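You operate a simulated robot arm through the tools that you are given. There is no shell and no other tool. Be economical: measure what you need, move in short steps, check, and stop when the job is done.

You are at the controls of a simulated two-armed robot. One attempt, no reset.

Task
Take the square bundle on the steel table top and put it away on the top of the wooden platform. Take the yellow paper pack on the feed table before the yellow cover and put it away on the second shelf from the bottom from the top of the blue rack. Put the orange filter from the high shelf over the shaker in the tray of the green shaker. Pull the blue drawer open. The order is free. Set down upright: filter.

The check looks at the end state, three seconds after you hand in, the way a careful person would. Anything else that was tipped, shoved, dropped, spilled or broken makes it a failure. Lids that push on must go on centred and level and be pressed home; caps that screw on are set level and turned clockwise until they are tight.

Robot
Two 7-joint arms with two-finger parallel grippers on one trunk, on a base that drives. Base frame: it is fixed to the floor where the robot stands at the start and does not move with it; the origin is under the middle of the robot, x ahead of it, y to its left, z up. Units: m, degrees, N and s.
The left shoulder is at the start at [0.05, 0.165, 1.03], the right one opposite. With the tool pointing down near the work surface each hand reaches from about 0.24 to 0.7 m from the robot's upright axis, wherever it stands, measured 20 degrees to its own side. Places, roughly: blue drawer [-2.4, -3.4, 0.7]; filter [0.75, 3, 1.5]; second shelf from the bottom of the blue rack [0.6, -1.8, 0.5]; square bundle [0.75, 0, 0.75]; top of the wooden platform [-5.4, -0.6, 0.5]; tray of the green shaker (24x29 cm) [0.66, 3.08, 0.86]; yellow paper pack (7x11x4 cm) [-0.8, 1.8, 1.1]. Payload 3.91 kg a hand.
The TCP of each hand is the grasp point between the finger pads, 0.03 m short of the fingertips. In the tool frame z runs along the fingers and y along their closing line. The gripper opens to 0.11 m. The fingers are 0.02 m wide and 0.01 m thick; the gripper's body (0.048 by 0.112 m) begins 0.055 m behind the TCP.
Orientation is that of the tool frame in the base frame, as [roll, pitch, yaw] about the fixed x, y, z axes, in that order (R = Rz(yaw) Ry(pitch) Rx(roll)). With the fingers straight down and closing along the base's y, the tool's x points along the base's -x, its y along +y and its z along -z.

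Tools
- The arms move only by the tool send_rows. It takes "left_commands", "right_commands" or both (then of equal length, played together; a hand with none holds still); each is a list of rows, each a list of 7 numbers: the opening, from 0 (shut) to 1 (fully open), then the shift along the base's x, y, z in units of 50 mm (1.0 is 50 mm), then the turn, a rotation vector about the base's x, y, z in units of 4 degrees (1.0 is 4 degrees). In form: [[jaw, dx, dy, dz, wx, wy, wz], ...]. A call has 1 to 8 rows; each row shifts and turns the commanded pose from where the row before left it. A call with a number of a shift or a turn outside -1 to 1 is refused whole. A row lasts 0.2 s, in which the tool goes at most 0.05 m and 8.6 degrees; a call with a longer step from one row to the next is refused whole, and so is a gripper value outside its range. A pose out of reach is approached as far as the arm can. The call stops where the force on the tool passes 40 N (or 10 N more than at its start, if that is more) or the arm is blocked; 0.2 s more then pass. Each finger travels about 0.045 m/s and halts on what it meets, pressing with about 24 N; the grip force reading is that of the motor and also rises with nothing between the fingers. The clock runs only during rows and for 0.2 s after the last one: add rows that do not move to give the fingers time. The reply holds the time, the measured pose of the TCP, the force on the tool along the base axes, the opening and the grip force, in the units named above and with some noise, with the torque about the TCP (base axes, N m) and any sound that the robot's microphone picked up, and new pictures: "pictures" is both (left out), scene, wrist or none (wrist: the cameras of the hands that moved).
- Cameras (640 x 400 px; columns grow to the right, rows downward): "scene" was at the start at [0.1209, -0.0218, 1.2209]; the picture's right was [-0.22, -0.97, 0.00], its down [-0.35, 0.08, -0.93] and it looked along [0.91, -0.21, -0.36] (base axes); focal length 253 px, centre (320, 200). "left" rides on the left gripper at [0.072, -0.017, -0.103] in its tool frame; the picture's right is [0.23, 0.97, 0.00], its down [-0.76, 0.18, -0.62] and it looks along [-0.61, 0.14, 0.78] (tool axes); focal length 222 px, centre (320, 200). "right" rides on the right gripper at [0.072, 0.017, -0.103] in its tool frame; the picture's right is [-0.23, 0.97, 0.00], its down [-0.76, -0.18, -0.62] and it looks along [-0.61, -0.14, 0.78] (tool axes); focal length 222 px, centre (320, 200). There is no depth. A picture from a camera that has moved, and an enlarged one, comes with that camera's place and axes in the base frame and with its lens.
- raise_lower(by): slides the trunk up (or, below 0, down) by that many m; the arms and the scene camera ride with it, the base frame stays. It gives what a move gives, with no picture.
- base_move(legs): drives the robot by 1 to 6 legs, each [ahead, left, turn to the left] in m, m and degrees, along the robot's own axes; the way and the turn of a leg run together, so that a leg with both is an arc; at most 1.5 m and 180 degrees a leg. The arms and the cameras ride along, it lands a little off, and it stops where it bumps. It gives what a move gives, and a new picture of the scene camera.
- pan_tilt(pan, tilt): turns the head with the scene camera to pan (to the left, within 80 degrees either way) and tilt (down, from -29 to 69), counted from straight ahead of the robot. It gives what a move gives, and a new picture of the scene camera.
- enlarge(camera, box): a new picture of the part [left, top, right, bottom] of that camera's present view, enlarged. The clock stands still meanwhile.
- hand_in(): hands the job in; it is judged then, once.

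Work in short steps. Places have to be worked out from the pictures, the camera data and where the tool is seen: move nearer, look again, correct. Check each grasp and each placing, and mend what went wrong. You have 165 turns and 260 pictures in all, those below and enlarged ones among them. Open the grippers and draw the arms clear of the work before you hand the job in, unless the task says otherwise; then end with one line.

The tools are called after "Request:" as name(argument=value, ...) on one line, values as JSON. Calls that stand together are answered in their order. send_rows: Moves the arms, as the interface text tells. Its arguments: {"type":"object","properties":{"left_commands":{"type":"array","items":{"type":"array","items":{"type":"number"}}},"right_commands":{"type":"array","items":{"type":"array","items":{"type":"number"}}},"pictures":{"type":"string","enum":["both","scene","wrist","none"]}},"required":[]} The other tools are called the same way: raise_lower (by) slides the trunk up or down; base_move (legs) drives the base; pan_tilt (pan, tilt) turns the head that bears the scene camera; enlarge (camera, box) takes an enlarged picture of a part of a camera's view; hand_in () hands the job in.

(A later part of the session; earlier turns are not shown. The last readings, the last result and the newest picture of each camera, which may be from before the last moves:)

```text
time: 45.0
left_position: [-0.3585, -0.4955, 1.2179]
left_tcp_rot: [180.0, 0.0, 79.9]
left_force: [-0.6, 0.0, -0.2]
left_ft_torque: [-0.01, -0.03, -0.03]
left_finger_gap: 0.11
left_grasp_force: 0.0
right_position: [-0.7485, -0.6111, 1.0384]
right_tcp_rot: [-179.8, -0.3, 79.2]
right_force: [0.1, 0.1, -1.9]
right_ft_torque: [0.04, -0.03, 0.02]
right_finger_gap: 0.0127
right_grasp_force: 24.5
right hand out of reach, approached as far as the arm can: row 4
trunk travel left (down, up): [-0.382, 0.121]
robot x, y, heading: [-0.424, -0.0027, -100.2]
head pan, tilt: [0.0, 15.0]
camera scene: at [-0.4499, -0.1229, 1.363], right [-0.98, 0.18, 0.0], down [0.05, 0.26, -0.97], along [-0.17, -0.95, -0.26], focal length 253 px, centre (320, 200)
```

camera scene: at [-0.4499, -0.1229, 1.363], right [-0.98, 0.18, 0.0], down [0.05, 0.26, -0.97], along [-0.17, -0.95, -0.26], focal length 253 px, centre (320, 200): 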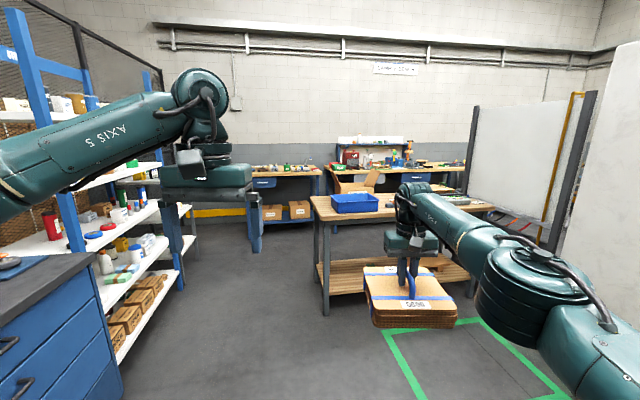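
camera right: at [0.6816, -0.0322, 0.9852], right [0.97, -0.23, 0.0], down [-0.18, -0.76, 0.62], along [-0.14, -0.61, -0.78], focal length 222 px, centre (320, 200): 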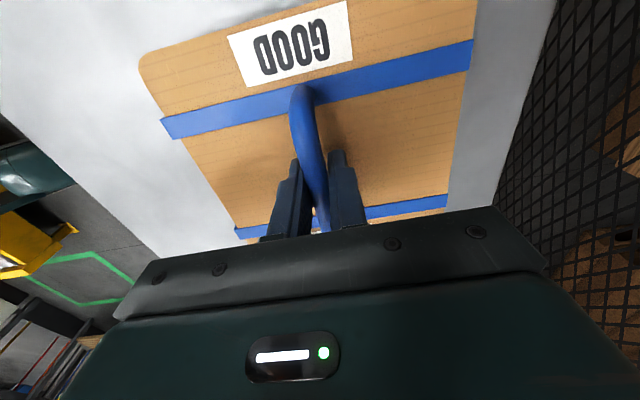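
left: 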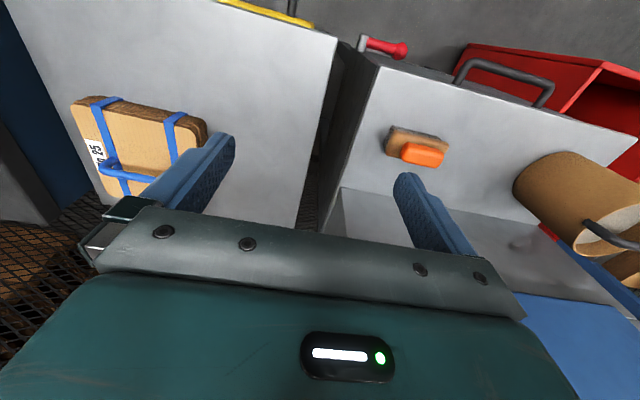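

Good room here. Now draw the hand inward by 0.2 m (+y).

Request:
send_rows(right_commands=[[0, 0, 0.6, 0, 0, 0, 0], [0, 0, 0.6, 0, 0, 0, 0], [0, 0, 0.6, 0, 0, 0, 0], [0, 0, 0.6, 0, 0, 0, 0], [0, 0, 0.6, 0, 0, 0, 0], [0, 0, 0.6, 0, 0, 0, 0], [0, 0, 0, 0, 0, 0, 0]], pictures="none")

Request:
pan_tilt(pan=-60, tilt=15)

```text
time: 46.5
left_position: [-0.3592, -0.495, 1.2169]
left_tcp_rot: [-180.0, 0.0, 79.9]
left_force: [0.4, -0.8, 0.4]
left_ft_torque: [-0.01, -0.04, 0.0]
left_finger_gap: 0.1101
left_grasp_force: 0.0
right_position: [-0.7492, -0.4317, 1.0403]
right_tcp_rot: [-179.8, -0.3, 79.0]
right_force: [-0.4, -0.9, -1.8]
right_ft_torque: [0.04, 0.01, -0.02]
right_finger_gap: 0.0124
right_grasp_force: 24.0
trunk travel left (down, up): [-0.382, 0.121]
robot x, y, heading: [-0.4306, -0.0018, -100.2]
head pan, tilt: [0.0, 15.0]
```

```text
time: 47.9
left_position: [-0.3587, -0.496, 1.2173]
left_tcp_rot: [-179.9, 0.0, 79.9]
left_force: [-0.3, -0.1, -0.2]
left_ft_torque: [0.0, -0.01, 0.04]
left_finger_gap: 0.1102
left_grasp_force: 0.1
right_position: [-0.7485, -0.4307, 1.0398]
right_tcp_rot: [-179.8, -0.3, 79.2]
right_force: [0.0, -0.2, -2.7]
right_ft_torque: [0.03, -0.03, 0.0]
right_finger_gap: 0.0122
right_grasp_force: 23.9
trunk travel left (down, up): [-0.382, 0.121]
robot x, y, heading: [-0.4265, -0.0002, -99.9]
head pan, tilt: [-60.0, 15.0]
camera scene: at [-0.5212, -0.0627, 1.363], right [-0.34, 0.94, 0.0], down [0.24, 0.09, -0.97], along [-0.91, -0.33, -0.26], focal length 253 px, centre (320, 200)
```

scene: 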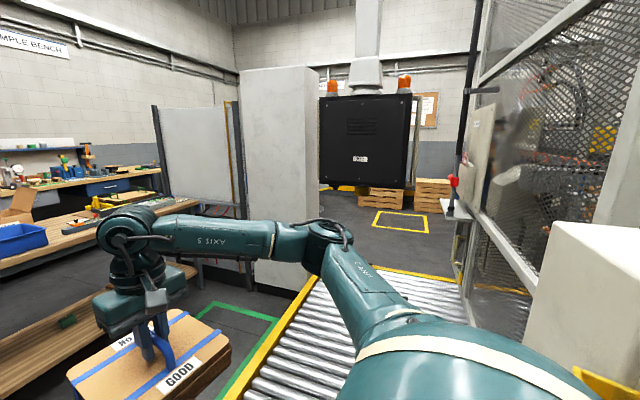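

The hand is tucked. The way west seems hemmed by a hanging panel and a cabinet; the aisle to the south, past the rack, looks wider. I go down it a little and look again.

Request:
base_move(legs=[[0, 0, 10], [0.9, 0.25, 0]])

Request:
pan_tilt(pan=-70, tilt=20)

Request:
pan_tilt(pan=-15, tilt=20)

```text
time: 53.4
left_position: [-0.0277, -1.3757, 1.2175]
left_tcp_rot: [180.0, 0.0, 89.8]
left_force: [0.1, -0.5, -0.1]
left_ft_torque: [0.03, 0.0, 0.01]
left_finger_gap: 0.11
left_grasp_force: 0.0
right_position: [-0.4239, -1.3806, 1.0395]
right_tcp_rot: [-179.9, -0.3, 89.2]
right_force: [0.2, 0.0, -2.8]
right_ft_torque: [0.02, -0.02, -0.02]
right_finger_gap: 0.0121
right_grasp_force: 24.0
trunk travel left (down, up): [-0.382, 0.121]
robot x, y, heading: [-0.1832, -0.8985, -90.1]
head pan, tilt: [-60.0, 15.0]
camera scene: at [-0.262, -0.9778, 1.363], right [-0.5, 0.87, 0.0], down [0.22, 0.13, -0.97], along [-0.84, -0.48, -0.26], focal length 253 px, centre (320, 200)
```

scene: 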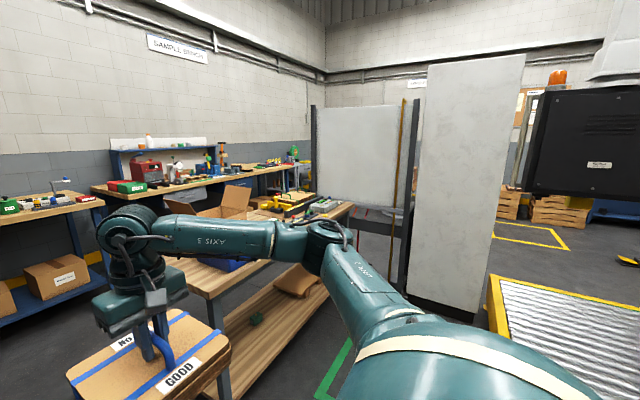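

```text
time: 54.1
left_position: [-0.0283, -1.3765, 1.2168]
left_tcp_rot: [180.0, 0.0, 89.8]
left_force: [-0.4, -0.1, -1.4]
left_ft_torque: [-0.01, 0.0, 0.0]
left_finger_gap: 0.1102
left_grasp_force: 0.0
right_position: [-0.4219, -1.3785, 1.0399]
right_tcp_rot: [-179.8, -0.2, 89.2]
right_force: [0.2, -0.8, -1.7]
right_ft_torque: [0.03, 0.0, -0.01]
right_finger_gap: 0.0127
right_grasp_force: 23.9
trunk travel left (down, up): [-0.382, 0.121]
robot x, y, heading: [-0.1787, -0.8977, -90.2]
head pan, tilt: [-70.0, 20.0]
camera scene: at [-0.2686, -0.9627, 1.3549], right [-0.34, 0.94, 0.0], down [0.32, 0.12, -0.94], along [-0.88, -0.32, -0.34], focal length 253 px, centre (320, 200)
```

scene: 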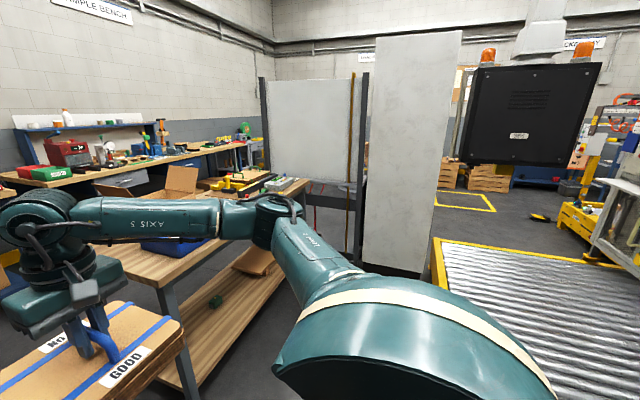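

```text
time: 55.4
left_position: [-0.0272, -1.3738, 1.2178]
left_tcp_rot: [-179.9, 0.0, 89.8]
left_force: [-0.1, 0.4, 0.5]
left_ft_torque: [0.02, 0.01, 0.0]
left_finger_gap: 0.11
left_grasp_force: 0.0
right_position: [-0.4237, -1.3804, 1.0395]
right_tcp_rot: [-179.7, -0.2, 89.1]
right_force: [0.5, 0.2, -2.1]
right_ft_torque: [0.0, -0.02, 0.02]
right_finger_gap: 0.0125
right_grasp_force: 24.5
trunk travel left (down, up): [-0.382, 0.121]
robot x, y, heading: [-0.1844, -0.9012, -90.1]
head pan, tilt: [-15.0, 20.0]
camera scene: at [-0.2055, -1.021, 1.3549], right [-0.96, 0.26, 0.0], down [0.09, 0.33, -0.94], along [-0.25, -0.91, -0.34], focal length 253 px, centre (320, 200)
```

scene: 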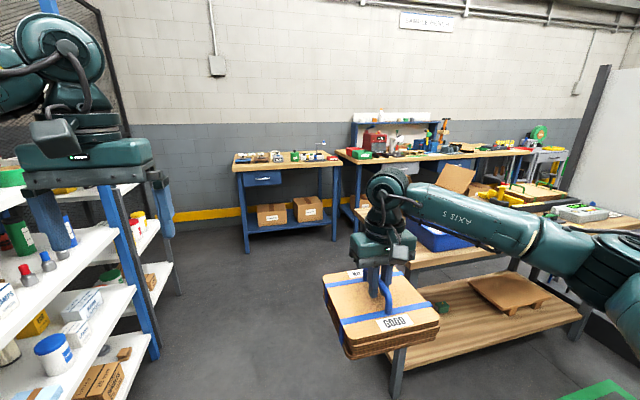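

The bundle hangs fine. I now judge a lane between the wooden table (far edge y≈-2.1) and the sample bench (front y≈-3.1); I drive south to y≈-2.6 and turn west.

Request:
base_move(legs=[[1.4, 0, 0]])

Request:
pan_tilt(pan=-75, tilt=20)

```text
time: 62.4
left_position: [-0.0337, -2.7751, 1.2172]
left_tcp_rot: [180.0, 0.0, 89.8]
left_force: [0.8, -0.3, -0.5]
left_ft_torque: [0.0, 0.02, -0.03]
left_finger_gap: 0.1101
left_grasp_force: 0.0
right_position: [-0.4305, -2.7787, 1.0398]
right_tcp_rot: [-179.8, -0.3, 89.0]
right_force: [-0.6, 1.0, -2.6]
right_ft_torque: [0.02, -0.05, -0.02]
right_finger_gap: 0.0126
right_grasp_force: 24.4
trunk travel left (down, up): [-0.382, 0.121]
robot x, y, heading: [-0.1885, -2.3018, -90.2]
head pan, tilt: [-15.0, 20.0]
camera scene: at [-0.2126, -2.4206, 1.3549], right [-0.96, 0.26, 0.0], down [0.09, 0.33, -0.94], along [-0.25, -0.91, -0.34], focal length 253 px, centre (320, 200)
```

scene: 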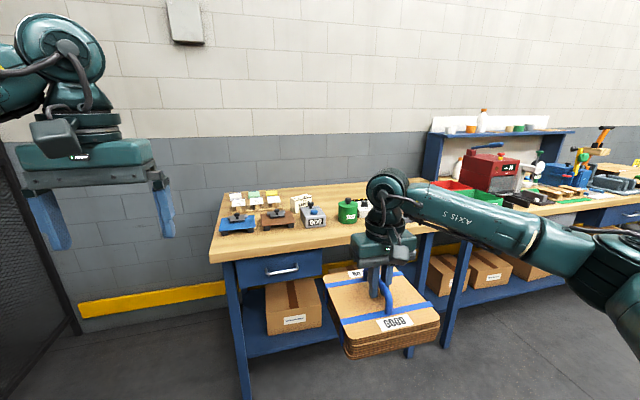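

```text
time: 63.7
left_position: [-0.0355, -2.7749, 1.2165]
left_tcp_rot: [179.9, -0.1, 89.7]
left_force: [-0.8, 0.8, -0.7]
left_ft_torque: [0.04, -0.03, -0.01]
left_finger_gap: 0.1101
left_grasp_force: 0.0
right_position: [-0.4304, -2.7785, 1.039]
right_tcp_rot: [-179.9, -0.3, 89.0]
right_force: [0.3, 0.5, -2.5]
right_ft_torque: [0.03, 0.03, -0.01]
right_finger_gap: 0.0123
right_grasp_force: 24.4
trunk travel left (down, up): [-0.382, 0.121]
robot x, y, heading: [-0.1879, -2.299, -90.2]
head pan, tilt: [-75.0, 20.0]
camera scene: at [-0.278, -2.3543, 1.3549], right [-0.25, 0.97, 0.0], down [0.33, 0.09, -0.94], along [-0.91, -0.24, -0.34], focal length 253 px, centre (320, 200)
```

scene: 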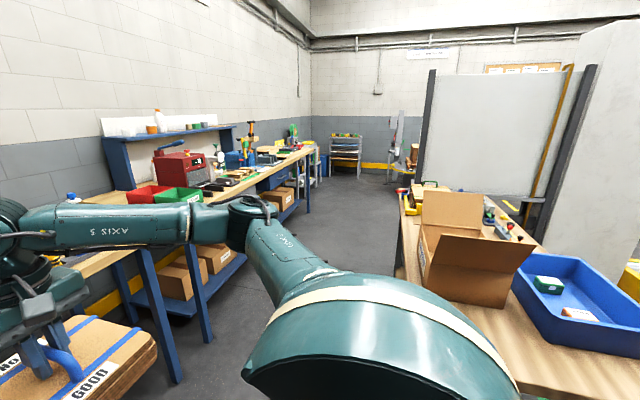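

The lane is about 1.1 m wide (y from -2.0 to -3.15). I drive 0.27 further, turn right to face west, and look.

Request:
base_move(legs=[[0.27, 0, 0], [0, 0, -90], [0.8, 0, 0]])

Request:
pan_tilt(pan=0, tilt=15)

```text
time: 73.3
left_position: [-1.4622, -2.7068, 1.2172]
left_tcp_rot: [180.0, 0.0, -0.9]
left_force: [-1.1, -0.5, -0.2]
left_ft_torque: [-0.01, -0.03, 0.02]
left_finger_gap: 0.1099
left_grasp_force: 0.1
right_position: [-1.4615, -2.3117, 1.0394]
right_tcp_rot: [-179.7, -0.2, -1.6]
right_force: [-0.9, -0.2, -1.4]
right_ft_torque: [0.04, -0.04, -0.02]
right_finger_gap: 0.0124
right_grasp_force: 23.8
trunk travel left (down, up): [-0.382, 0.121]
robot x, y, heading: [-0.9876, -2.5565, 179.1]
head pan, tilt: [-75.0, 20.0]
camera scene: at [-1.0372, -2.468, 1.3549], right [0.97, 0.24, 0.0], down [0.08, -0.33, -0.94], along [-0.23, 0.91, -0.34], focal length 253 px, centre (320, 200)
```

scene: 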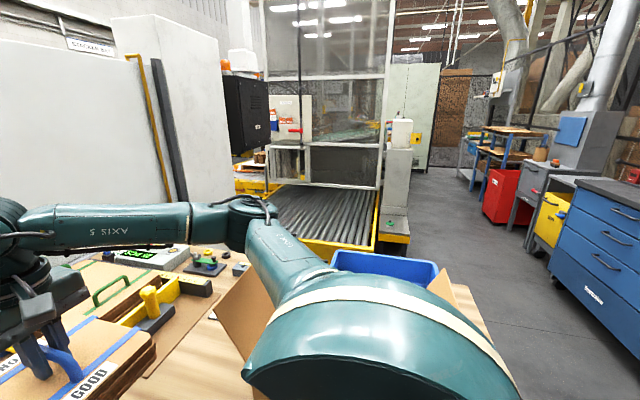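

```text
time: 74.8
left_position: [-1.4619, -2.7056, 1.2173]
left_tcp_rot: [179.9, -0.1, -0.8]
left_force: [0.7, -0.2, 0.1]
left_ft_torque: [0.0, 0.0, -0.02]
left_finger_gap: 0.1097
left_grasp_force: 0.0
right_position: [-1.4621, -2.3108, 1.0392]
right_tcp_rot: [-179.8, -0.3, -1.6]
right_force: [0.3, 0.0, -1.3]
right_ft_torque: [0.0, -0.01, 0.0]
right_finger_gap: 0.0122
right_grasp_force: 23.6
trunk travel left (down, up): [-0.382, 0.121]
robot x, y, heading: [-0.9878, -2.5574, 179.1]
head pan, tilt: [0.0, 15.0]
camera scene: at [-1.1076, -2.5567, 1.363], right [0.02, 1.0, 0.0], down [0.26, 0.0, -0.97], along [-0.97, 0.02, -0.26], focal length 253 px, centre (320, 200)
```

scene: 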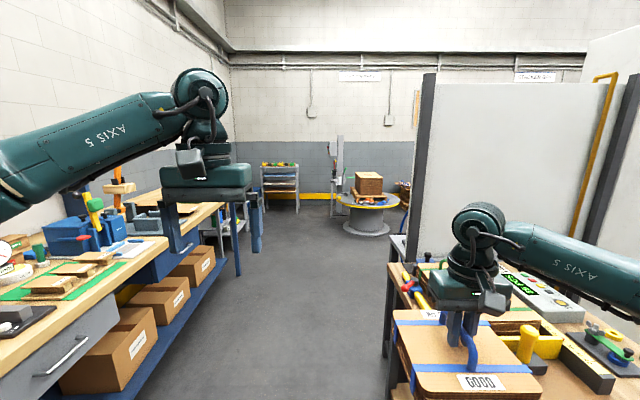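

The bundle is slightly over the table edge, so I strafe left 0.2 m first, then drive west 1.2 m and look.

Request:
base_move(legs=[[0, 0.2, 0], [0, 0, 1], [1.2, 0, 0]])

Request:
pan_tilt(pan=-45, tilt=15)

```text
time: 83.1
left_position: [-2.6541, -2.912, 1.2161]
left_tcp_rot: [180.0, 0.0, 0.2]
left_force: [0.3, 0.0, 0.6]
left_ft_torque: [-0.04, -0.02, -0.03]
left_finger_gap: 0.1098
left_grasp_force: 0.0
right_position: [-2.6633, -2.5164, 1.0386]
right_tcp_rot: [-179.8, -0.3, -0.6]
right_force: [-1.0, -0.4, -2.3]
right_ft_torque: [-0.01, 0.0, 0.0]
right_finger_gap: 0.0126
right_grasp_force: 24.1
trunk travel left (down, up): [-0.382, 0.121]
robot x, y, heading: [-2.1809, -2.756, -179.7]
head pan, tilt: [0.0, 15.0]
camera scene: at [-2.3037, -2.756, 1.363], right [0.0, 1.0, 0.0], down [0.26, 0.0, -0.97], along [-0.97, 0.0, -0.26], focal length 253 px, centre (320, 200)
```

scene: 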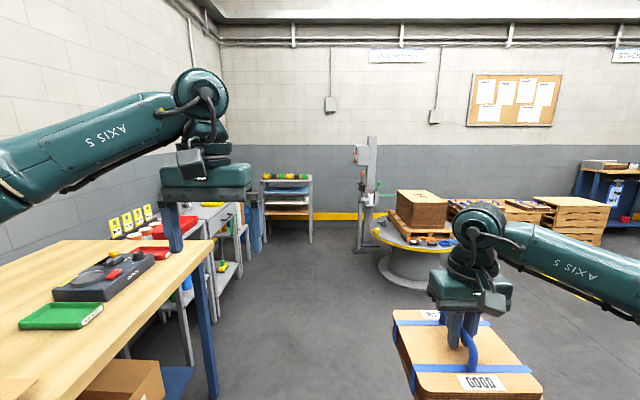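

```text
time: 84.2
left_position: [-2.6547, -2.9123, 1.218]
left_tcp_rot: [179.9, 0.0, 0.1]
left_force: [0.1, 0.7, 0.9]
left_ft_torque: [0.02, -0.05, 0.01]
left_finger_gap: 0.11
left_grasp_force: 0.1
right_position: [-2.6612, -2.5165, 1.0393]
right_tcp_rot: [-179.7, -0.4, -0.7]
right_force: [-0.4, -0.1, -2.3]
right_ft_torque: [-0.01, -0.01, 0.0]
right_finger_gap: 0.0123
right_grasp_force: 23.5
trunk travel left (down, up): [-0.382, 0.121]
robot x, y, heading: [-2.1825, -2.7565, -180.0]
head pan, tilt: [-45.0, 15.0]
camera scene: at [-2.2763, -2.69, 1.363], right [0.71, 0.71, 0.0], down [0.18, -0.18, -0.97], along [-0.68, 0.68, -0.26], focal length 253 px, centre (320, 200)
```

scene: 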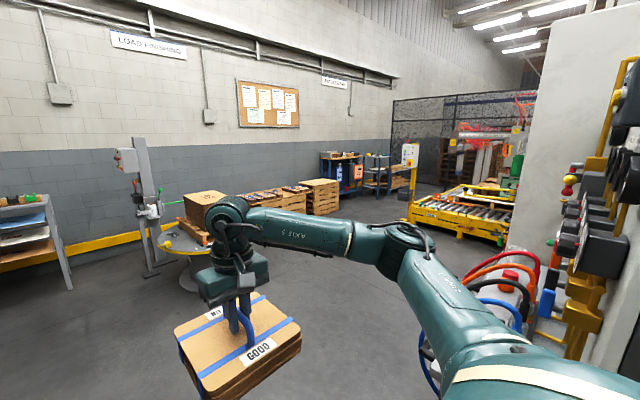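

The area west is open. I enlarge the wooden pallets near the wall to identify the platform.

Request:
enlarge(camera="scene", box=[170, 150, 430, 280])

```text
2.46 times, centred on (300, 215) of scene
camera zoom: at [-2.2763, -2.69, 1.363], right [0.71, 0.71, 0.0], down [0.18, -0.18, -0.97], along [-0.68, 0.68, -0.26], focal length 623 px, centre (369, 163)
```

zoom: 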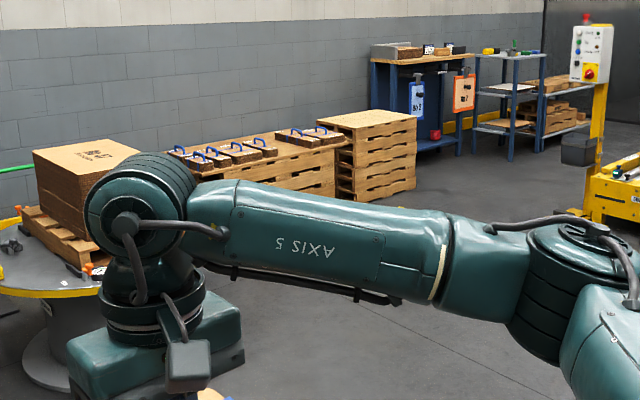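

The long pallet platform with the other blue-handled bundles is the target, spanning about y -1.1…0.2 at x≈-5.4. I drive west 1.3 m, then strafe right 1.9 m.

Request:
base_move(legs=[[1.3, 0, 0], [0, -1.0, 0], [0, -0.9, 0]])

Request:
pan_tilt(pan=0, tilt=20)

```text
time: 107.4
left_position: [-3.9631, -1.0051, 1.2176]
left_tcp_rot: [180.0, 0.1, 0.1]
left_force: [0.7, 0.0, 0.3]
left_ft_torque: [-0.03, 0.01, 0.05]
left_finger_gap: 0.1102
left_grasp_force: 0.0
right_position: [-3.969, -0.6097, 1.0393]
right_tcp_rot: [-179.9, -0.2, -0.7]
right_force: [-0.3, 0.5, -2.0]
right_ft_torque: [0.02, -0.05, 0.01]
right_finger_gap: 0.0124
right_grasp_force: 23.8
trunk travel left (down, up): [-0.382, 0.121]
robot x, y, heading: [-3.4877, -0.8509, 180.2]
head pan, tilt: [-45.0, 15.0]
camera scene: at [-3.5845, -0.7845, 1.363], right [0.71, 0.71, 0.0], down [0.18, -0.18, -0.97], along [-0.68, 0.68, -0.26], focal length 253 px, centre (320, 200)
```

scene: 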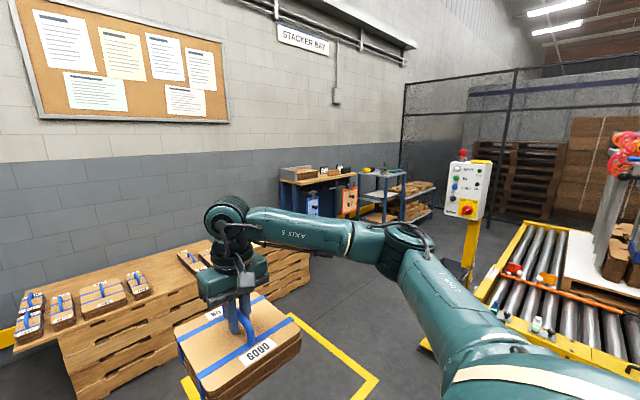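

```text
time: 108.5
left_position: [-3.9645, -1.0042, 1.2173]
left_tcp_rot: [-179.9, -0.1, 0.0]
left_force: [-0.7, 0.9, -0.4]
left_ft_torque: [-0.04, -0.02, 0.0]
left_finger_gap: 0.1103
left_grasp_force: 0.1
right_position: [-3.9689, -0.6096, 1.0388]
right_tcp_rot: [-179.7, -0.2, -0.7]
right_force: [0.6, 0.2, -2.2]
right_ft_torque: [-0.02, -0.06, -0.01]
right_finger_gap: 0.0125
right_grasp_force: 23.7
trunk travel left (down, up): [-0.382, 0.121]
robot x, y, heading: [-3.4886, -0.8499, 179.6]
head pan, tilt: [0.0, 20.0]
camera scene: at [-3.6116, -0.8505, 1.3549], right [0.0, 1.0, 0.0], down [0.34, 0.0, -0.94], along [-0.94, 0.0, -0.34], focal length 253 px, centre (320, 200)
```

scene: 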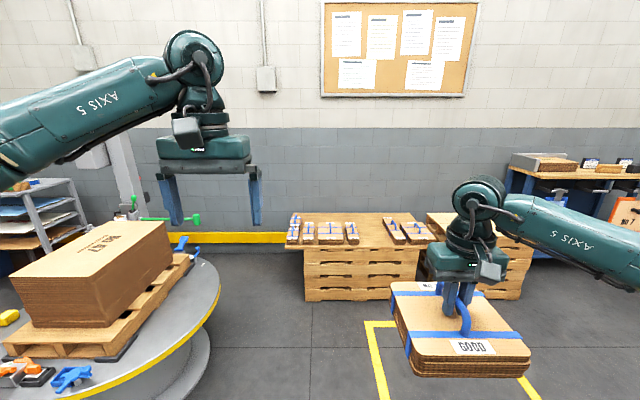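

The left stack (top z≈0.45, x -5.15…-5.76, y -0.98…-0.13) is the platform. I enlarge it to find free space.

Request:
enlarge(camera="scene", box=[270, 195, 450, 310])

```text
3.48 times, centred on (360, 252) of scene
camera zoom: at [-3.6116, -0.8505, 1.3549], right [0.0, 1.0, 0.0], down [0.34, 0.0, -0.94], along [-0.94, 0.0, -0.34], focal length 880 px, centre (181, 17)
```

zoom: 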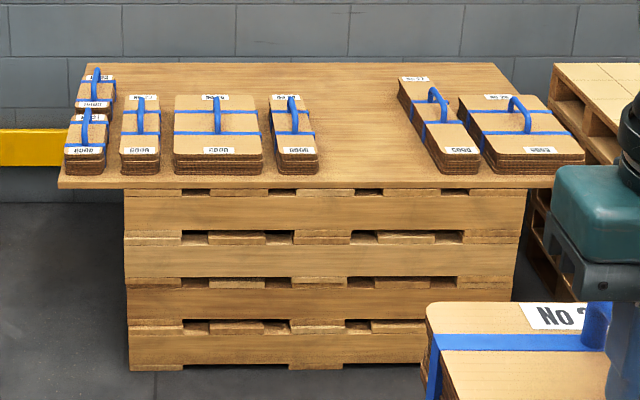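

There is a gap (No 25's slot) between No 24 and No 26, about 0.22 m wide, centred near y≈-0.46; the held bundle is already aligned. I drive there, keeping high.

Request:
base_move(legs=[[1.1, -0.15, 0]])

Request:
pan_tilt(pan=-15, tilt=45)

Request:
enlarge(camera="right", box=[0, 0, 640, 400])

```text
time: 114.2
left_position: [-5.0678, -0.8599, 1.2169]
left_tcp_rot: [180.0, 0.0, 0.5]
left_force: [-1.0, -0.4, 0.6]
left_ft_torque: [0.04, -0.02, 0.01]
left_finger_gap: 0.1101
left_grasp_force: 0.2
right_position: [-5.0758, -0.4661, 1.0397]
right_tcp_rot: [-179.9, -0.3, -0.3]
right_force: [0.6, 0.9, -2.1]
right_ft_torque: [0.01, -0.02, -0.02]
right_finger_gap: 0.0123
right_grasp_force: 24.4
trunk travel left (down, up): [-0.382, 0.121]
robot x, y, heading: [-4.5935, -0.7033, -179.6]
head pan, tilt: [0.0, 20.0]
camera scene: at [-4.7158, -0.7034, 1.3549], right [-0.01, 1.0, 0.0], down [0.34, 0.0, -0.94], along [-0.94, -0.01, -0.34], focal length 253 px, centre (320, 200)
```

scene: 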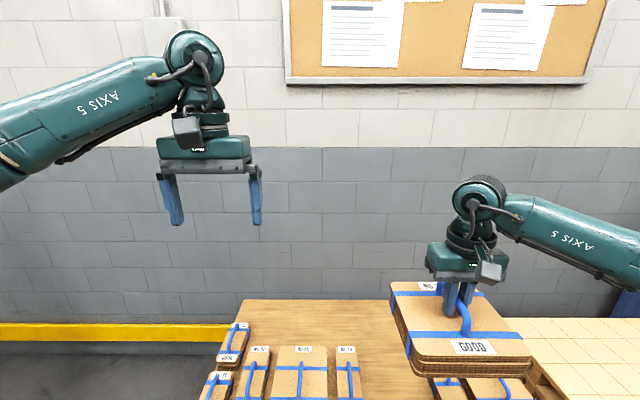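

```text
time: 115.1
left_position: [-5.0666, -0.8606, 1.217]
left_tcp_rot: [-180.0, 0.0, 0.4]
left_force: [-0.8, 0.0, 0.2]
left_ft_torque: [0.0, -0.02, 0.0]
left_finger_gap: 0.1098
left_grasp_force: 0.1
right_position: [-5.0763, -0.4658, 1.0398]
right_tcp_rot: [-179.8, -0.3, -0.2]
right_force: [-0.1, -0.1, -2.5]
right_ft_torque: [-0.01, -0.03, -0.02]
right_finger_gap: 0.0121
right_grasp_force: 23.9
trunk travel left (down, up): [-0.382, 0.121]
robot x, y, heading: [-4.5915, -0.7008, -180.0]
head pan, tilt: [-15.0, 45.0]
camera scene: at [-4.7012, -0.6823, 1.3163], right [0.25, 0.97, 0.0], down [0.68, -0.18, -0.71], along [-0.68, 0.18, -0.71], focal length 253 px, centre (320, 200)
```

scene: 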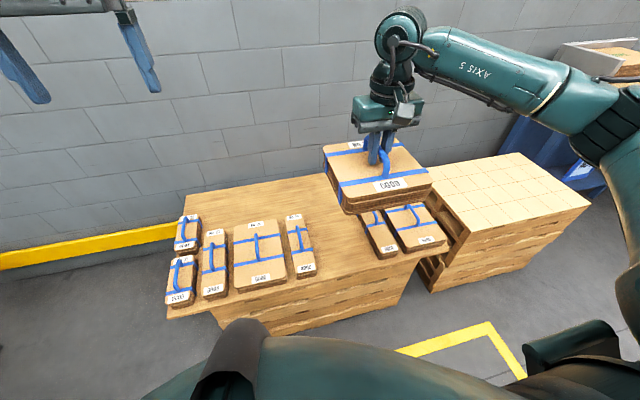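

```text
1.00 times, centred on (320, 200) of right (not enlarged: the box is as wide or as high as the picture)
camera zoom: at [-5.0026, -0.4841, 1.1418], right [-0.23, -0.97, -0.01], down [-0.76, 0.18, 0.62], along [-0.6, 0.15, -0.78], focal length 222 px, centre (320, 200)
```

zoom: 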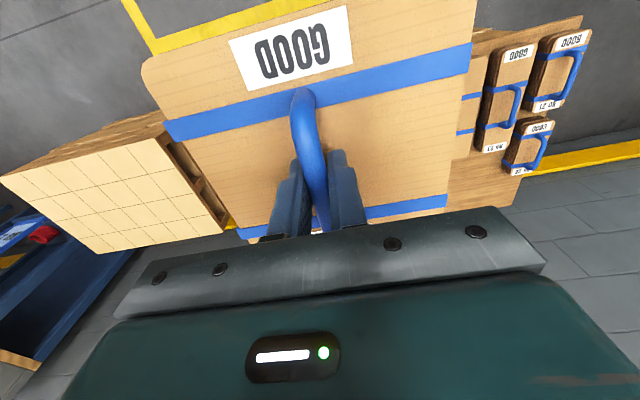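

Now the slot is well in view; I enlarge it to measure its bounds.

Request:
enlarge(camera="scene", box=[220, 170, 460, 320])

```text
2.67 times, centred on (340, 245) of scene
camera zoom: at [-4.7012, -0.6823, 1.3163], right [0.25, 0.97, 0.0], down [0.68, -0.18, -0.71], along [-0.68, 0.18, -0.71], focal length 675 px, centre (267, 80)
```

zoom: 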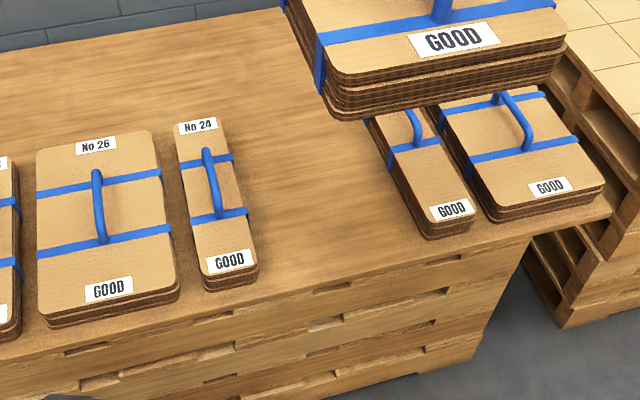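

Slot: y from -0.575 to -0.32, x from -5.15 back; target centre (-5.27, -0.447). I drive ahead 0.13, lower the trunk, and then fine-tune with the arm.

Request:
base_move(legs=[[0.13, 0, 0]])

Request:
send_rows(right_commands=[[0, -0.6, 0.2, 0, 0, 0, 0], [0, -0.6, 0.2, 0, 0, 0, 0], [0, 0, 0, 0, 0, 0, 0]], pictures="none")

Request:
raise_lower(by=-0.36)

Request:
pan_tilt(pan=-20, tilt=45)

```text
time: 116.4
left_position: [-5.1961, -0.8622, 1.2172]
left_tcp_rot: [-180.0, -0.1, 0.4]
left_force: [-0.5, -0.3, -0.3]
left_ft_torque: [0.0, -0.02, -0.03]
left_finger_gap: 0.11
left_grasp_force: 0.1
right_position: [-5.2046, -0.4668, 1.0387]
right_tcp_rot: [-179.8, -0.2, -0.3]
right_force: [-0.1, 0.3, -2.4]
right_ft_torque: [0.0, -0.04, 0.0]
right_finger_gap: 0.0123
right_grasp_force: 24.3
trunk travel left (down, up): [-0.382, 0.121]
robot x, y, heading: [-4.7231, -0.7043, -179.4]
head pan, tilt: [-15.0, 45.0]
camera scene: at [-4.8307, -0.6831, 1.3161], right [0.25, 0.97, 0.0], down [0.68, -0.18, -0.71], along [-0.68, 0.18, -0.71], focal length 253 px, centre (320, 200)
```

scene: 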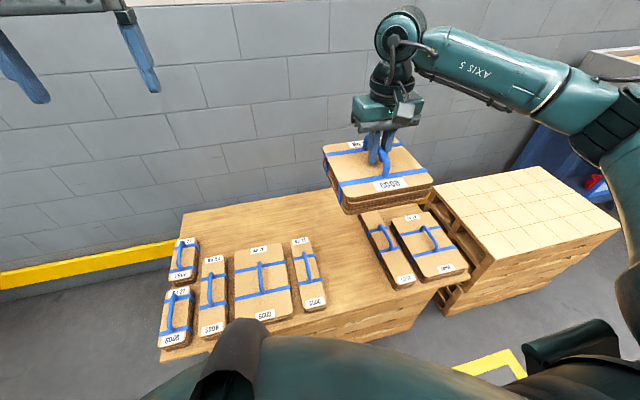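

```text
time: 117.2
left_position: [-5.1963, -0.8607, 1.2172]
left_tcp_rot: [179.9, 0.0, 0.3]
left_force: [-0.2, -0.5, 0.4]
left_ft_torque: [0.0, 0.0, -0.01]
left_finger_gap: 0.11
left_grasp_force: 0.1
right_position: [-5.2636, -0.4451, 1.0399]
right_tcp_rot: [-179.8, -0.4, -0.2]
right_force: [-0.5, -0.6, -1.9]
right_ft_torque: [-0.02, 0.0, 0.03]
right_finger_gap: 0.0121
right_grasp_force: 24.2
trunk travel left (down, up): [-0.382, 0.121]
robot x, y, heading: [-4.7195, -0.7006, -180.0]
head pan, tilt: [-15.0, 45.0]
```

```text
time: 120.7
left_position: [-5.1945, -0.8603, 0.8575]
left_tcp_rot: [179.9, 0.0, 0.4]
left_force: [-0.8, 0.0, -0.1]
left_ft_torque: [-0.01, 0.03, -0.01]
left_finger_gap: 0.11
left_grasp_force: 0.1
right_position: [-5.2644, -0.4447, 0.6803]
right_tcp_rot: [-179.8, -0.4, -0.3]
right_force: [0.1, -0.3, -1.7]
right_ft_torque: [-0.02, -0.02, -0.01]
right_finger_gap: 0.0123
right_grasp_force: 23.8
trunk travel left (down, up): [-0.022, 0.481]
robot x, y, heading: [-4.723, -0.7042, -179.8]
head pan, tilt: [-15.0, 45.0]
```

```text
time: 121.4
left_position: [-5.1946, -0.862, 0.8577]
left_tcp_rot: [-180.0, -0.1, 0.3]
left_force: [-0.2, 0.1, -0.5]
left_ft_torque: [-0.02, -0.01, 0.03]
left_finger_gap: 0.11
left_grasp_force: 0.0
right_position: [-5.2627, -0.4458, 0.6797]
right_tcp_rot: [-179.8, -0.3, -0.3]
right_force: [-0.8, -0.2, -1.1]
right_ft_torque: [0.03, -0.05, 0.02]
right_finger_gap: 0.0124
right_grasp_force: 23.6
trunk travel left (down, up): [-0.022, 0.481]
robot x, y, heading: [-4.7237, -0.7027, -179.7]
head pan, tilt: [-20.0, 45.0]
camera scene: at [-4.8277, -0.6763, 0.9562], right [0.34, 0.94, 0.0], down [0.67, -0.24, -0.71], along [-0.67, 0.24, -0.71], focal length 253 px, centre (320, 200)
```

scene: 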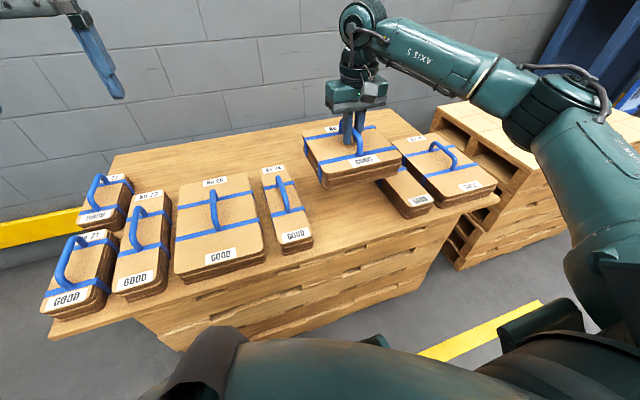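

I enlarge to check the alignment before lowering with the arm.

Request:
enlarge(camera="scene", box=[250, 110, 500, 270])

```text
2.50 times, centred on (375, 190) of scene
camera zoom: at [-4.8277, -0.6763, 0.9562], right [0.34, 0.94, 0.0], down [0.67, -0.24, -0.71], along [-0.67, 0.24, -0.71], focal length 632 px, centre (182, 225)
```

zoom: 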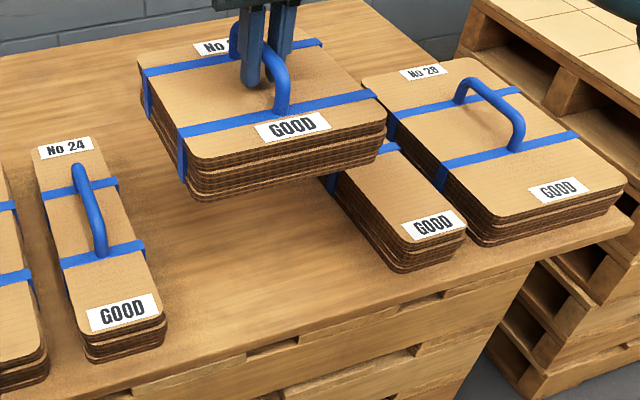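

Bundle spans y -0.536…-0.364, well centred in the slot. I lower 0.12 m, then look.

Request:
send_rows(right_commands=[[0, 0, 0, -0.6, 0, 0, 0], [0, 0, 0, -0.6, 0, 0, 0], [0, 0, 0, -0.6, 0, 0, 0], [0, 0, 0, -0.6, 0, 0, 0], [0, 0, 0, 0, 0, 0, 0]], pictures="none")

Request:
enlarge(camera="scene", box=[250, 110, 500, 270])

```text
time: 122.6
left_position: [-5.1958, -0.8618, 0.8578]
left_tcp_rot: [-180.0, 0.0, 0.4]
left_force: [0.6, 0.3, -0.7]
left_ft_torque: [-0.02, 0.01, -0.03]
left_finger_gap: 0.11
left_grasp_force: 0.0
right_position: [-5.2635, -0.4463, 0.5587]
right_tcp_rot: [-179.8, -0.4, -0.2]
right_force: [-0.3, 0.1, -0.9]
right_ft_torque: [-0.01, -0.02, -0.04]
right_finger_gap: 0.0123
right_grasp_force: 24.1
trunk travel left (down, up): [-0.022, 0.481]
robot x, y, heading: [-4.7188, -0.7031, -179.6]
head pan, tilt: [-20.0, 45.0]
```

```text
2.50 times, centred on (375, 190) of scene
camera zoom: at [-4.8277, -0.6763, 0.9562], right [0.34, 0.94, 0.0], down [0.67, -0.24, -0.71], along [-0.67, 0.24, -0.71], focal length 632 px, centre (182, 225)
```

zoom: 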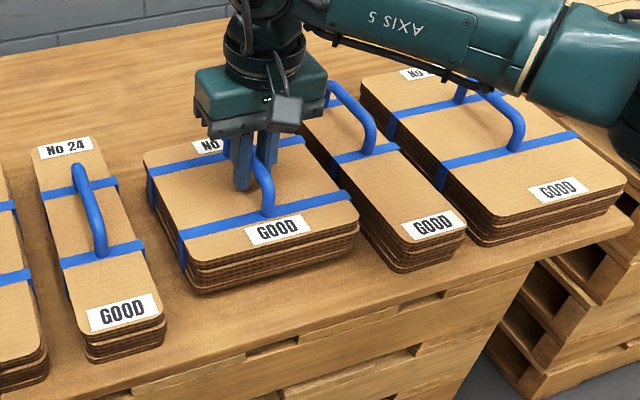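

Nearly down. I lower in small steps and watch the force.

Request:
send_rows(right_commands=[[0, 0, 0, -0.15, 0, 0, 0], [0, 0, 0, -0.15, 0, 0, 0], [0, 0, 0, 0, 0, 0, 0]], pictures="none")

Request:
send_rows(right_commands=[[0, 0, 0, -0.1, 0, 0, 0], [0, 0, 0, 0, 0, 0, 0]], pictures="none")

Request:
enlarge(camera="scene", box=[250, 110, 500, 270])

```text
time: 123.4
left_position: [-5.1951, -0.8612, 0.8583]
left_tcp_rot: [-179.9, -0.1, 0.4]
left_force: [0.6, -0.6, 0.9]
left_ft_torque: [0.0, -0.02, 0.01]
left_finger_gap: 0.1099
left_grasp_force: 0.0
right_position: [-5.2639, -0.4458, 0.5449]
right_tcp_rot: [-179.8, -0.1, -0.3]
right_force: [3.1, 0.0, 5.9]
right_ft_torque: [0.03, 0.49, 0.02]
right_finger_gap: 0.0119
right_grasp_force: 23.8
trunk travel left (down, up): [-0.022, 0.481]
robot x, y, heading: [-4.7239, -0.7034, -179.8]
head pan, tilt: [-20.0, 45.0]
```

```text
time: 124.0
left_position: [-5.1941, -0.8614, 0.8598]
left_tcp_rot: [-179.9, 0.1, 0.3]
left_force: [0.7, -1.1, 0.5]
left_ft_torque: [-0.01, 0.04, -0.03]
left_finger_gap: 0.11
left_grasp_force: 0.1
right_position: [-5.2643, -0.446, 0.5437]
right_tcp_rot: [-179.8, 0.2, -0.4]
right_force: [2.6, 1.2, 27.5]
right_ft_torque: [0.02, 0.03, -0.03]
right_finger_gap: 0.0123
right_grasp_force: 23.8
trunk travel left (down, up): [-0.022, 0.481]
robot x, y, heading: [-4.7209, -0.7021, -179.8]
head pan, tilt: [-20.0, 45.0]
```

```text
2.50 times, centred on (375, 190) of scene
camera zoom: at [-4.8258, -0.6771, 0.9569], right [0.34, 0.94, 0.0], down [0.66, -0.24, -0.71], along [-0.67, 0.24, -0.71], focal length 632 px, centre (182, 225)
```

zoom: 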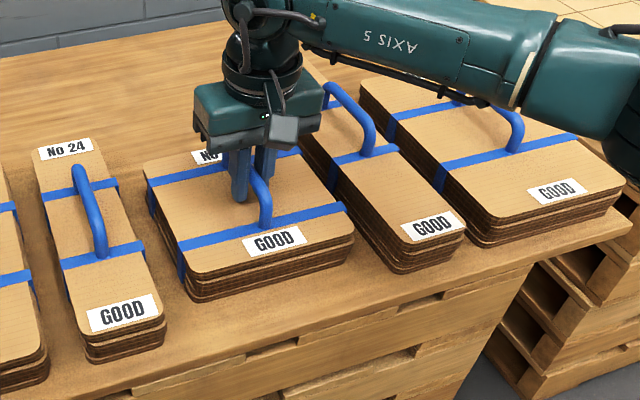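

It rests on the platform. I ease off 4 mm, open, and rise.

Request:
send_rows(right_commands=[[0, 0, 0, 0.08, 0, 0, 0], [0.6, 0, 0, 0, 0, 0, 0], [0.6, 0, 0, 0, 0, 0, 0], [0.6, 0, 0, 0, 0, 0, 0], [0.6, 0, 0, 0, 0, 0, 0], [0.6, 0, 0, 0, 0, 0, 0]], pictures="none")

Request:
send_rows(right_commands=[[0.6, 0, 0, 0.4, 0, 0, 0], [0.6, 0, 0, 0.6, 0, 0, 0], [0.6, 0, 0, 0.6, 0, 0, 0], [0.6, 0, 0, 0.6, 0, 0, 0], [0.6, 0, 0, 0.6, 0, 0, 0]], pictures="scene")

```text
time: 125.4
left_position: [-5.1948, -0.8612, 0.8577]
left_tcp_rot: [-179.9, 0.0, 0.4]
left_force: [-0.2, 0.0, -0.1]
left_ft_torque: [-0.01, -0.03, 0.02]
left_finger_gap: 0.1102
left_grasp_force: 0.1
right_position: [-5.2648, -0.4458, 0.5421]
right_tcp_rot: [-179.8, -0.3, -0.3]
right_force: [0.8, 0.0, 0.4]
right_ft_torque: [0.02, 0.02, -0.01]
right_finger_gap: 0.0661
right_grasp_force: 0.0
trunk travel left (down, up): [-0.022, 0.481]
robot x, y, heading: [-4.7215, -0.7005, -179.4]
head pan, tilt: [-20.0, 45.0]
```

```text
time: 126.6
left_position: [-5.1956, -0.8613, 0.8579]
left_tcp_rot: [-179.9, 0.0, 0.4]
left_force: [0.0, 0.5, 0.1]
left_ft_torque: [0.0, -0.01, 0.01]
left_finger_gap: 0.1098
left_grasp_force: 0.0
right_position: [-5.2623, -0.4467, 0.6836]
right_tcp_rot: [-179.8, -0.3, -0.4]
right_force: [0.3, -0.3, -0.1]
right_ft_torque: [-0.03, -0.03, -0.01]
right_finger_gap: 0.066
right_grasp_force: 0.0
trunk travel left (down, up): [-0.022, 0.481]
robot x, y, heading: [-4.7218, -0.7051, -179.9]
head pan, tilt: [-20.0, 45.0]
camera scene: at [-4.8276, -0.6764, 0.9562], right [0.34, 0.94, 0.0], down [0.67, -0.24, -0.71], along [-0.67, 0.24, -0.71], focal length 253 px, centre (320, 200)
```

scene: 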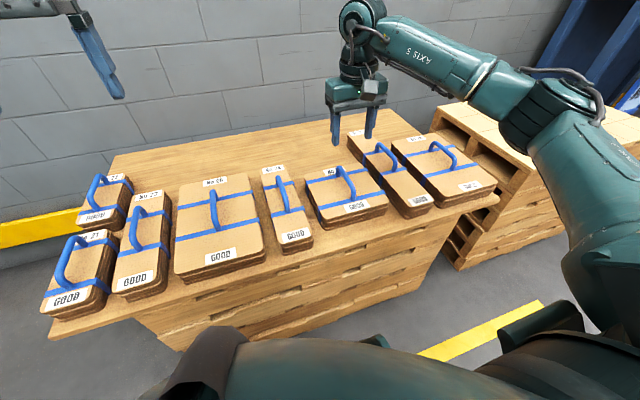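

The bundle sits squarely. I raise the trunk, tuck the right hand, and drive back toward the sample bench.

Request:
raise_lower(by=0.4)

Request:
base_move(legs=[[-1.2, 0, 0], [0, 1.1, 0], [0, 0.75, 0], [-1.1, 0, 0]])

Request:
pan_tilt(pan=70, tilt=30)

```text
time: 130.4
left_position: [-5.1961, -0.8608, 1.2556]
left_tcp_rot: [-179.9, 0.1, 0.3]
left_force: [0.2, -0.5, -0.1]
left_ft_torque: [0.0, 0.0, 0.0]
left_finger_gap: 0.11
left_grasp_force: 0.2
right_position: [-5.262, -0.4464, 1.0833]
right_tcp_rot: [-179.8, -0.3, -0.3]
right_force: [0.0, 0.6, -0.1]
right_ft_torque: [-0.02, 0.0, -0.02]
right_finger_gap: 0.0658
right_grasp_force: 0.2
trunk travel left (down, up): [-0.422, 0.081]
robot x, y, heading: [-4.7235, -0.7065, -179.3]
head pan, tilt: [-20.0, 45.0]
```

```text
time: 157.9
left_position: [-2.8873, -2.7063, 1.2567]
left_tcp_rot: [-179.9, 0.0, 0.6]
left_force: [0.0, -0.2, -0.1]
left_ft_torque: [-0.02, 0.0, -0.01]
left_finger_gap: 0.1104
left_grasp_force: 0.1
right_position: [-2.9567, -2.2927, 1.0842]
right_tcp_rot: [-179.8, -0.2, 0.0]
right_force: [-0.3, 0.7, 0.7]
right_ft_torque: [0.03, 0.02, -0.03]
right_finger_gap: 0.0658
right_grasp_force: 0.0
trunk travel left (down, up): [-0.422, 0.081]
robot x, y, heading: [-2.4174, -2.541, -179.3]
head pan, tilt: [-20.0, 45.0]
camera scene: at [-2.5209, -2.5193, 1.3563], right [0.33, 0.94, 0.0], down [0.67, -0.23, -0.71], along [-0.67, 0.23, -0.71], focal length 253 px, centre (320, 200)
```

scene: 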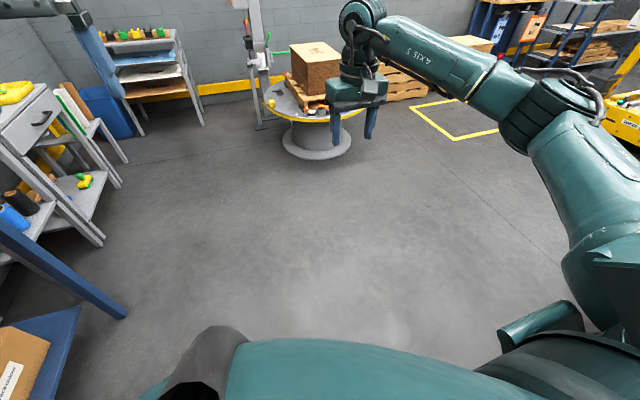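

```text
time: 159.5
left_position: [-2.8875, -2.7064, 1.2559]
left_tcp_rot: [-179.9, -0.1, 0.6]
left_force: [0.1, 0.0, 0.0]
left_ft_torque: [0.0, 0.02, -0.01]
left_finger_gap: 0.11
left_grasp_force: 0.1
right_position: [-2.9577, -2.2925, 1.0829]
right_tcp_rot: [-179.7, -0.3, 0.1]
right_force: [0.0, -0.5, -0.2]
right_ft_torque: [0.0, -0.02, 0.01]
right_finger_gap: 0.0663
right_grasp_force: 0.2
trunk travel left (down, up): [-0.422, 0.081]
robot x, y, heading: [-2.4153, -2.5402, -179.1]
head pan, tilt: [70.0, 30.0]
camera scene: at [-2.4744, -2.6315, 1.3788], right [-0.94, 0.33, 0.0], down [0.17, 0.47, -0.87], along [-0.29, -0.82, -0.5], focal length 253 px, centre (320, 200)
```

scene: 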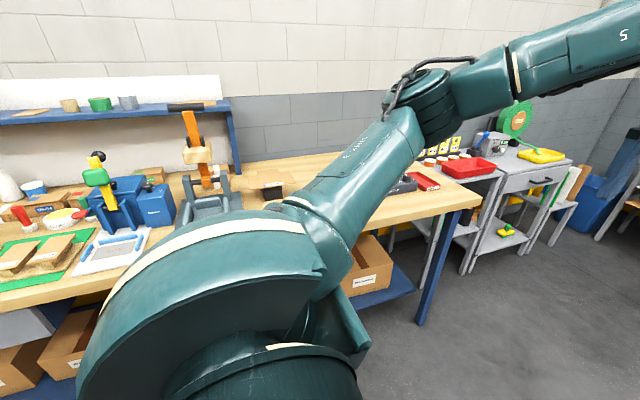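

I strafe 0.1 m away from the bench and turn left to face it.

Request:
base_move(legs=[[0, -0.1, 0], [0, 0, 89]])

Request:
pan_tilt(pan=0, tilt=40)

```text
time: 164.9
left_position: [-2.2598, -2.9177, 1.2574]
left_tcp_rot: [-179.8, 0.0, 90.1]
left_force: [-0.3, 0.7, 0.7]
left_ft_torque: [-0.01, 0.01, -0.03]
left_finger_gap: 0.1102
left_grasp_force: 0.1
right_position: [-2.6757, -2.9822, 1.084]
right_tcp_rot: [-179.8, -0.3, 89.5]
right_force: [-0.2, 0.5, -0.1]
right_ft_torque: [0.02, 0.0, -0.01]
right_finger_gap: 0.0659
right_grasp_force: 0.0
trunk travel left (down, up): [-0.422, 0.081]
robot x, y, heading: [-2.4189, -2.4414, -90.1]
head pan, tilt: [70.0, 30.0]
camera scene: at [-2.3311, -2.5051, 1.3788], right [-0.34, -0.94, 0.0], down [-0.47, 0.17, -0.87], along [0.81, -0.3, -0.5], focal length 253 px, centre (320, 200)
```

scene: 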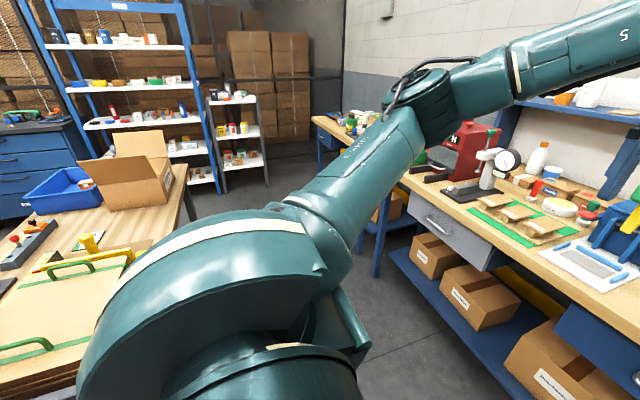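

```text
time: 166.3
left_position: [-2.2607, -2.9176, 1.2581]
left_tcp_rot: [-179.8, -0.1, 90.1]
left_force: [-0.3, 0.3, 0.0]
left_ft_torque: [0.01, -0.02, -0.02]
left_finger_gap: 0.1098
left_grasp_force: 0.1
right_position: [-2.6752, -2.9827, 1.0833]
right_tcp_rot: [-179.9, -0.3, 89.4]
right_force: [-0.3, 0.0, 0.0]
right_ft_torque: [-0.01, 0.03, 0.01]
right_finger_gap: 0.066
right_grasp_force: 0.1
trunk travel left (down, up): [-0.422, 0.081]
robot x, y, heading: [-2.4176, -2.4428, -89.8]
head pan, tilt: [0.0, 40.0]
camera scene: at [-2.4161, -2.5592, 1.3635], right [-1.0, 0.0, 0.0], down [0.0, 0.64, -0.77], along [0.0, -0.77, -0.64], focal length 253 px, centre (320, 200)
```

scene: 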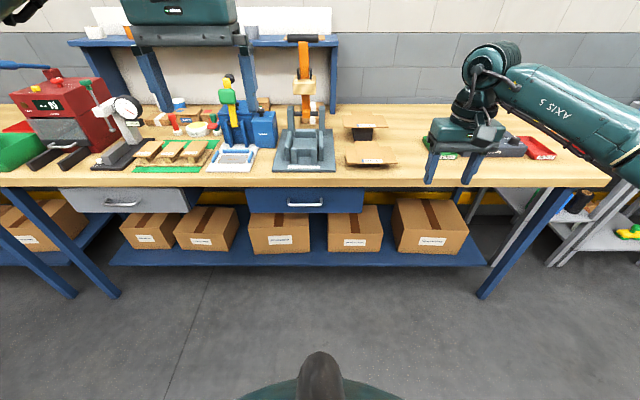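

The blue drawer is straight ahead. I enlarge its handle.

Request:
enlarge(camera="scene", box=[235, 165, 375, 255])

```text
4.44 times, centred on (305, 210) of scene
camera zoom: at [-2.4161, -2.5592, 1.3635], right [-1.0, 0.0, 0.0], down [0.0, 0.64, -0.77], along [0.0, -0.77, -0.64], focal length 1124 px, centre (387, 156)
```

zoom: 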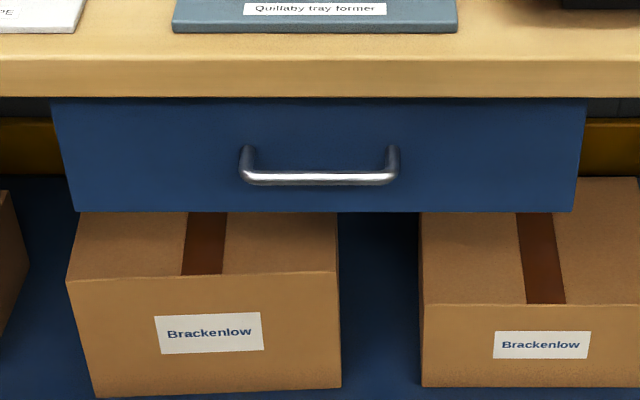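

The bar handle is horizontal along x, about z≈0.7, just left of my centre. I'll use the left hand with fingers pointing horizontally at the bench and closing vertically; first I extend a little and start the rotation.

Request:
send_rows(left_commands=[[1, 0, -0.8, 0, 0, 0, 0], [1, 0, -0.8, 0, 0, 0, 0], [1, 0, -0.4, 0, -0.9, -0.9, -0.9], [1, 0, 0, 0, -1, -1, -1], [1, 0, 0, 0, -1, -1, -1], [1, 0, 0, 0, -1, -1, -1], [1, 0, 0, 0, -1, -1, -1], [1, 0, 0, 0, -1, -1, -1]], pictures="none")

Request:
send_rows(left_commands=[[0.5, 0, 0, 0, -1, -1, -1], [0.5, 0, 0, 0, -1, -1, -1], [0.5, 0, 0, 0, -1, -1, -1], [0.5, 0, 0, 0, -1, -1, -1], [0.5, 0, 0, 0, -1, -1, -1], [0.5, 0, 0, 0, -1, -1, -1], [0.5, 0, 0, 0, -1, -1, -1], [0.5, 0, 0, 0, -1, -1, -1]], pictures="scene")

```text
time: 168.1
left_position: [-2.2611, -3.0163, 1.2576]
left_tcp_rot: [151.1, 17.3, 61.2]
left_force: [-0.6, -0.7, -0.2]
left_ft_torque: [0.01, -0.02, 0.0]
left_finger_gap: 0.1102
left_grasp_force: 0.1
right_position: [-2.6759, -2.9824, 1.084]
right_tcp_rot: [-179.7, -0.3, 89.5]
right_force: [-0.3, 0.9, 0.0]
right_ft_torque: [0.03, -0.01, 0.0]
right_finger_gap: 0.0658
right_grasp_force: 0.0
trunk travel left (down, up): [-0.422, 0.081]
robot x, y, heading: [-2.4176, -2.447, -89.9]
head pan, tilt: [0.0, 40.0]
```

```text
time: 169.9
left_position: [-2.2607, -3.0177, 1.2576]
left_tcp_rot: [105.5, 11.8, 15.5]
left_force: [-0.8, -0.7, -0.7]
left_ft_torque: [0.0, 0.0, 0.01]
left_finger_gap: 0.0551
left_grasp_force: 0.0
right_position: [-2.6747, -2.983, 1.0833]
right_tcp_rot: [-179.8, -0.3, 89.4]
right_force: [0.2, 1.1, -0.2]
right_ft_torque: [-0.02, -0.02, 0.0]
right_finger_gap: 0.0663
right_grasp_force: 0.1
trunk travel left (down, up): [-0.422, 0.081]
robot x, y, heading: [-2.416, -2.4439, -89.9]
head pan, tilt: [0.0, 40.0]
camera scene: at [-2.4159, -2.5592, 1.3635], right [-1.0, 0.0, 0.0], down [0.0, 0.64, -0.77], along [0.0, -0.77, -0.64], focal length 253 px, centre (320, 200)
```

scene: 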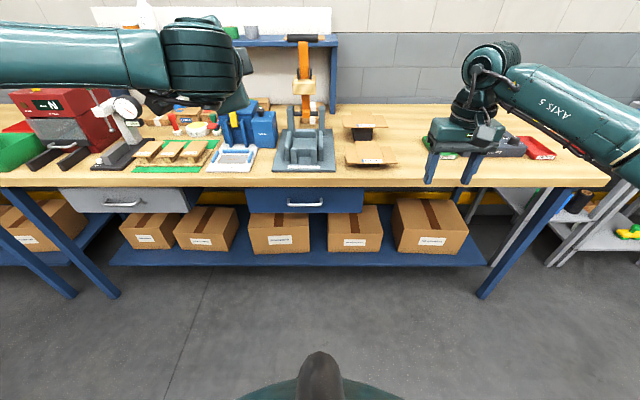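

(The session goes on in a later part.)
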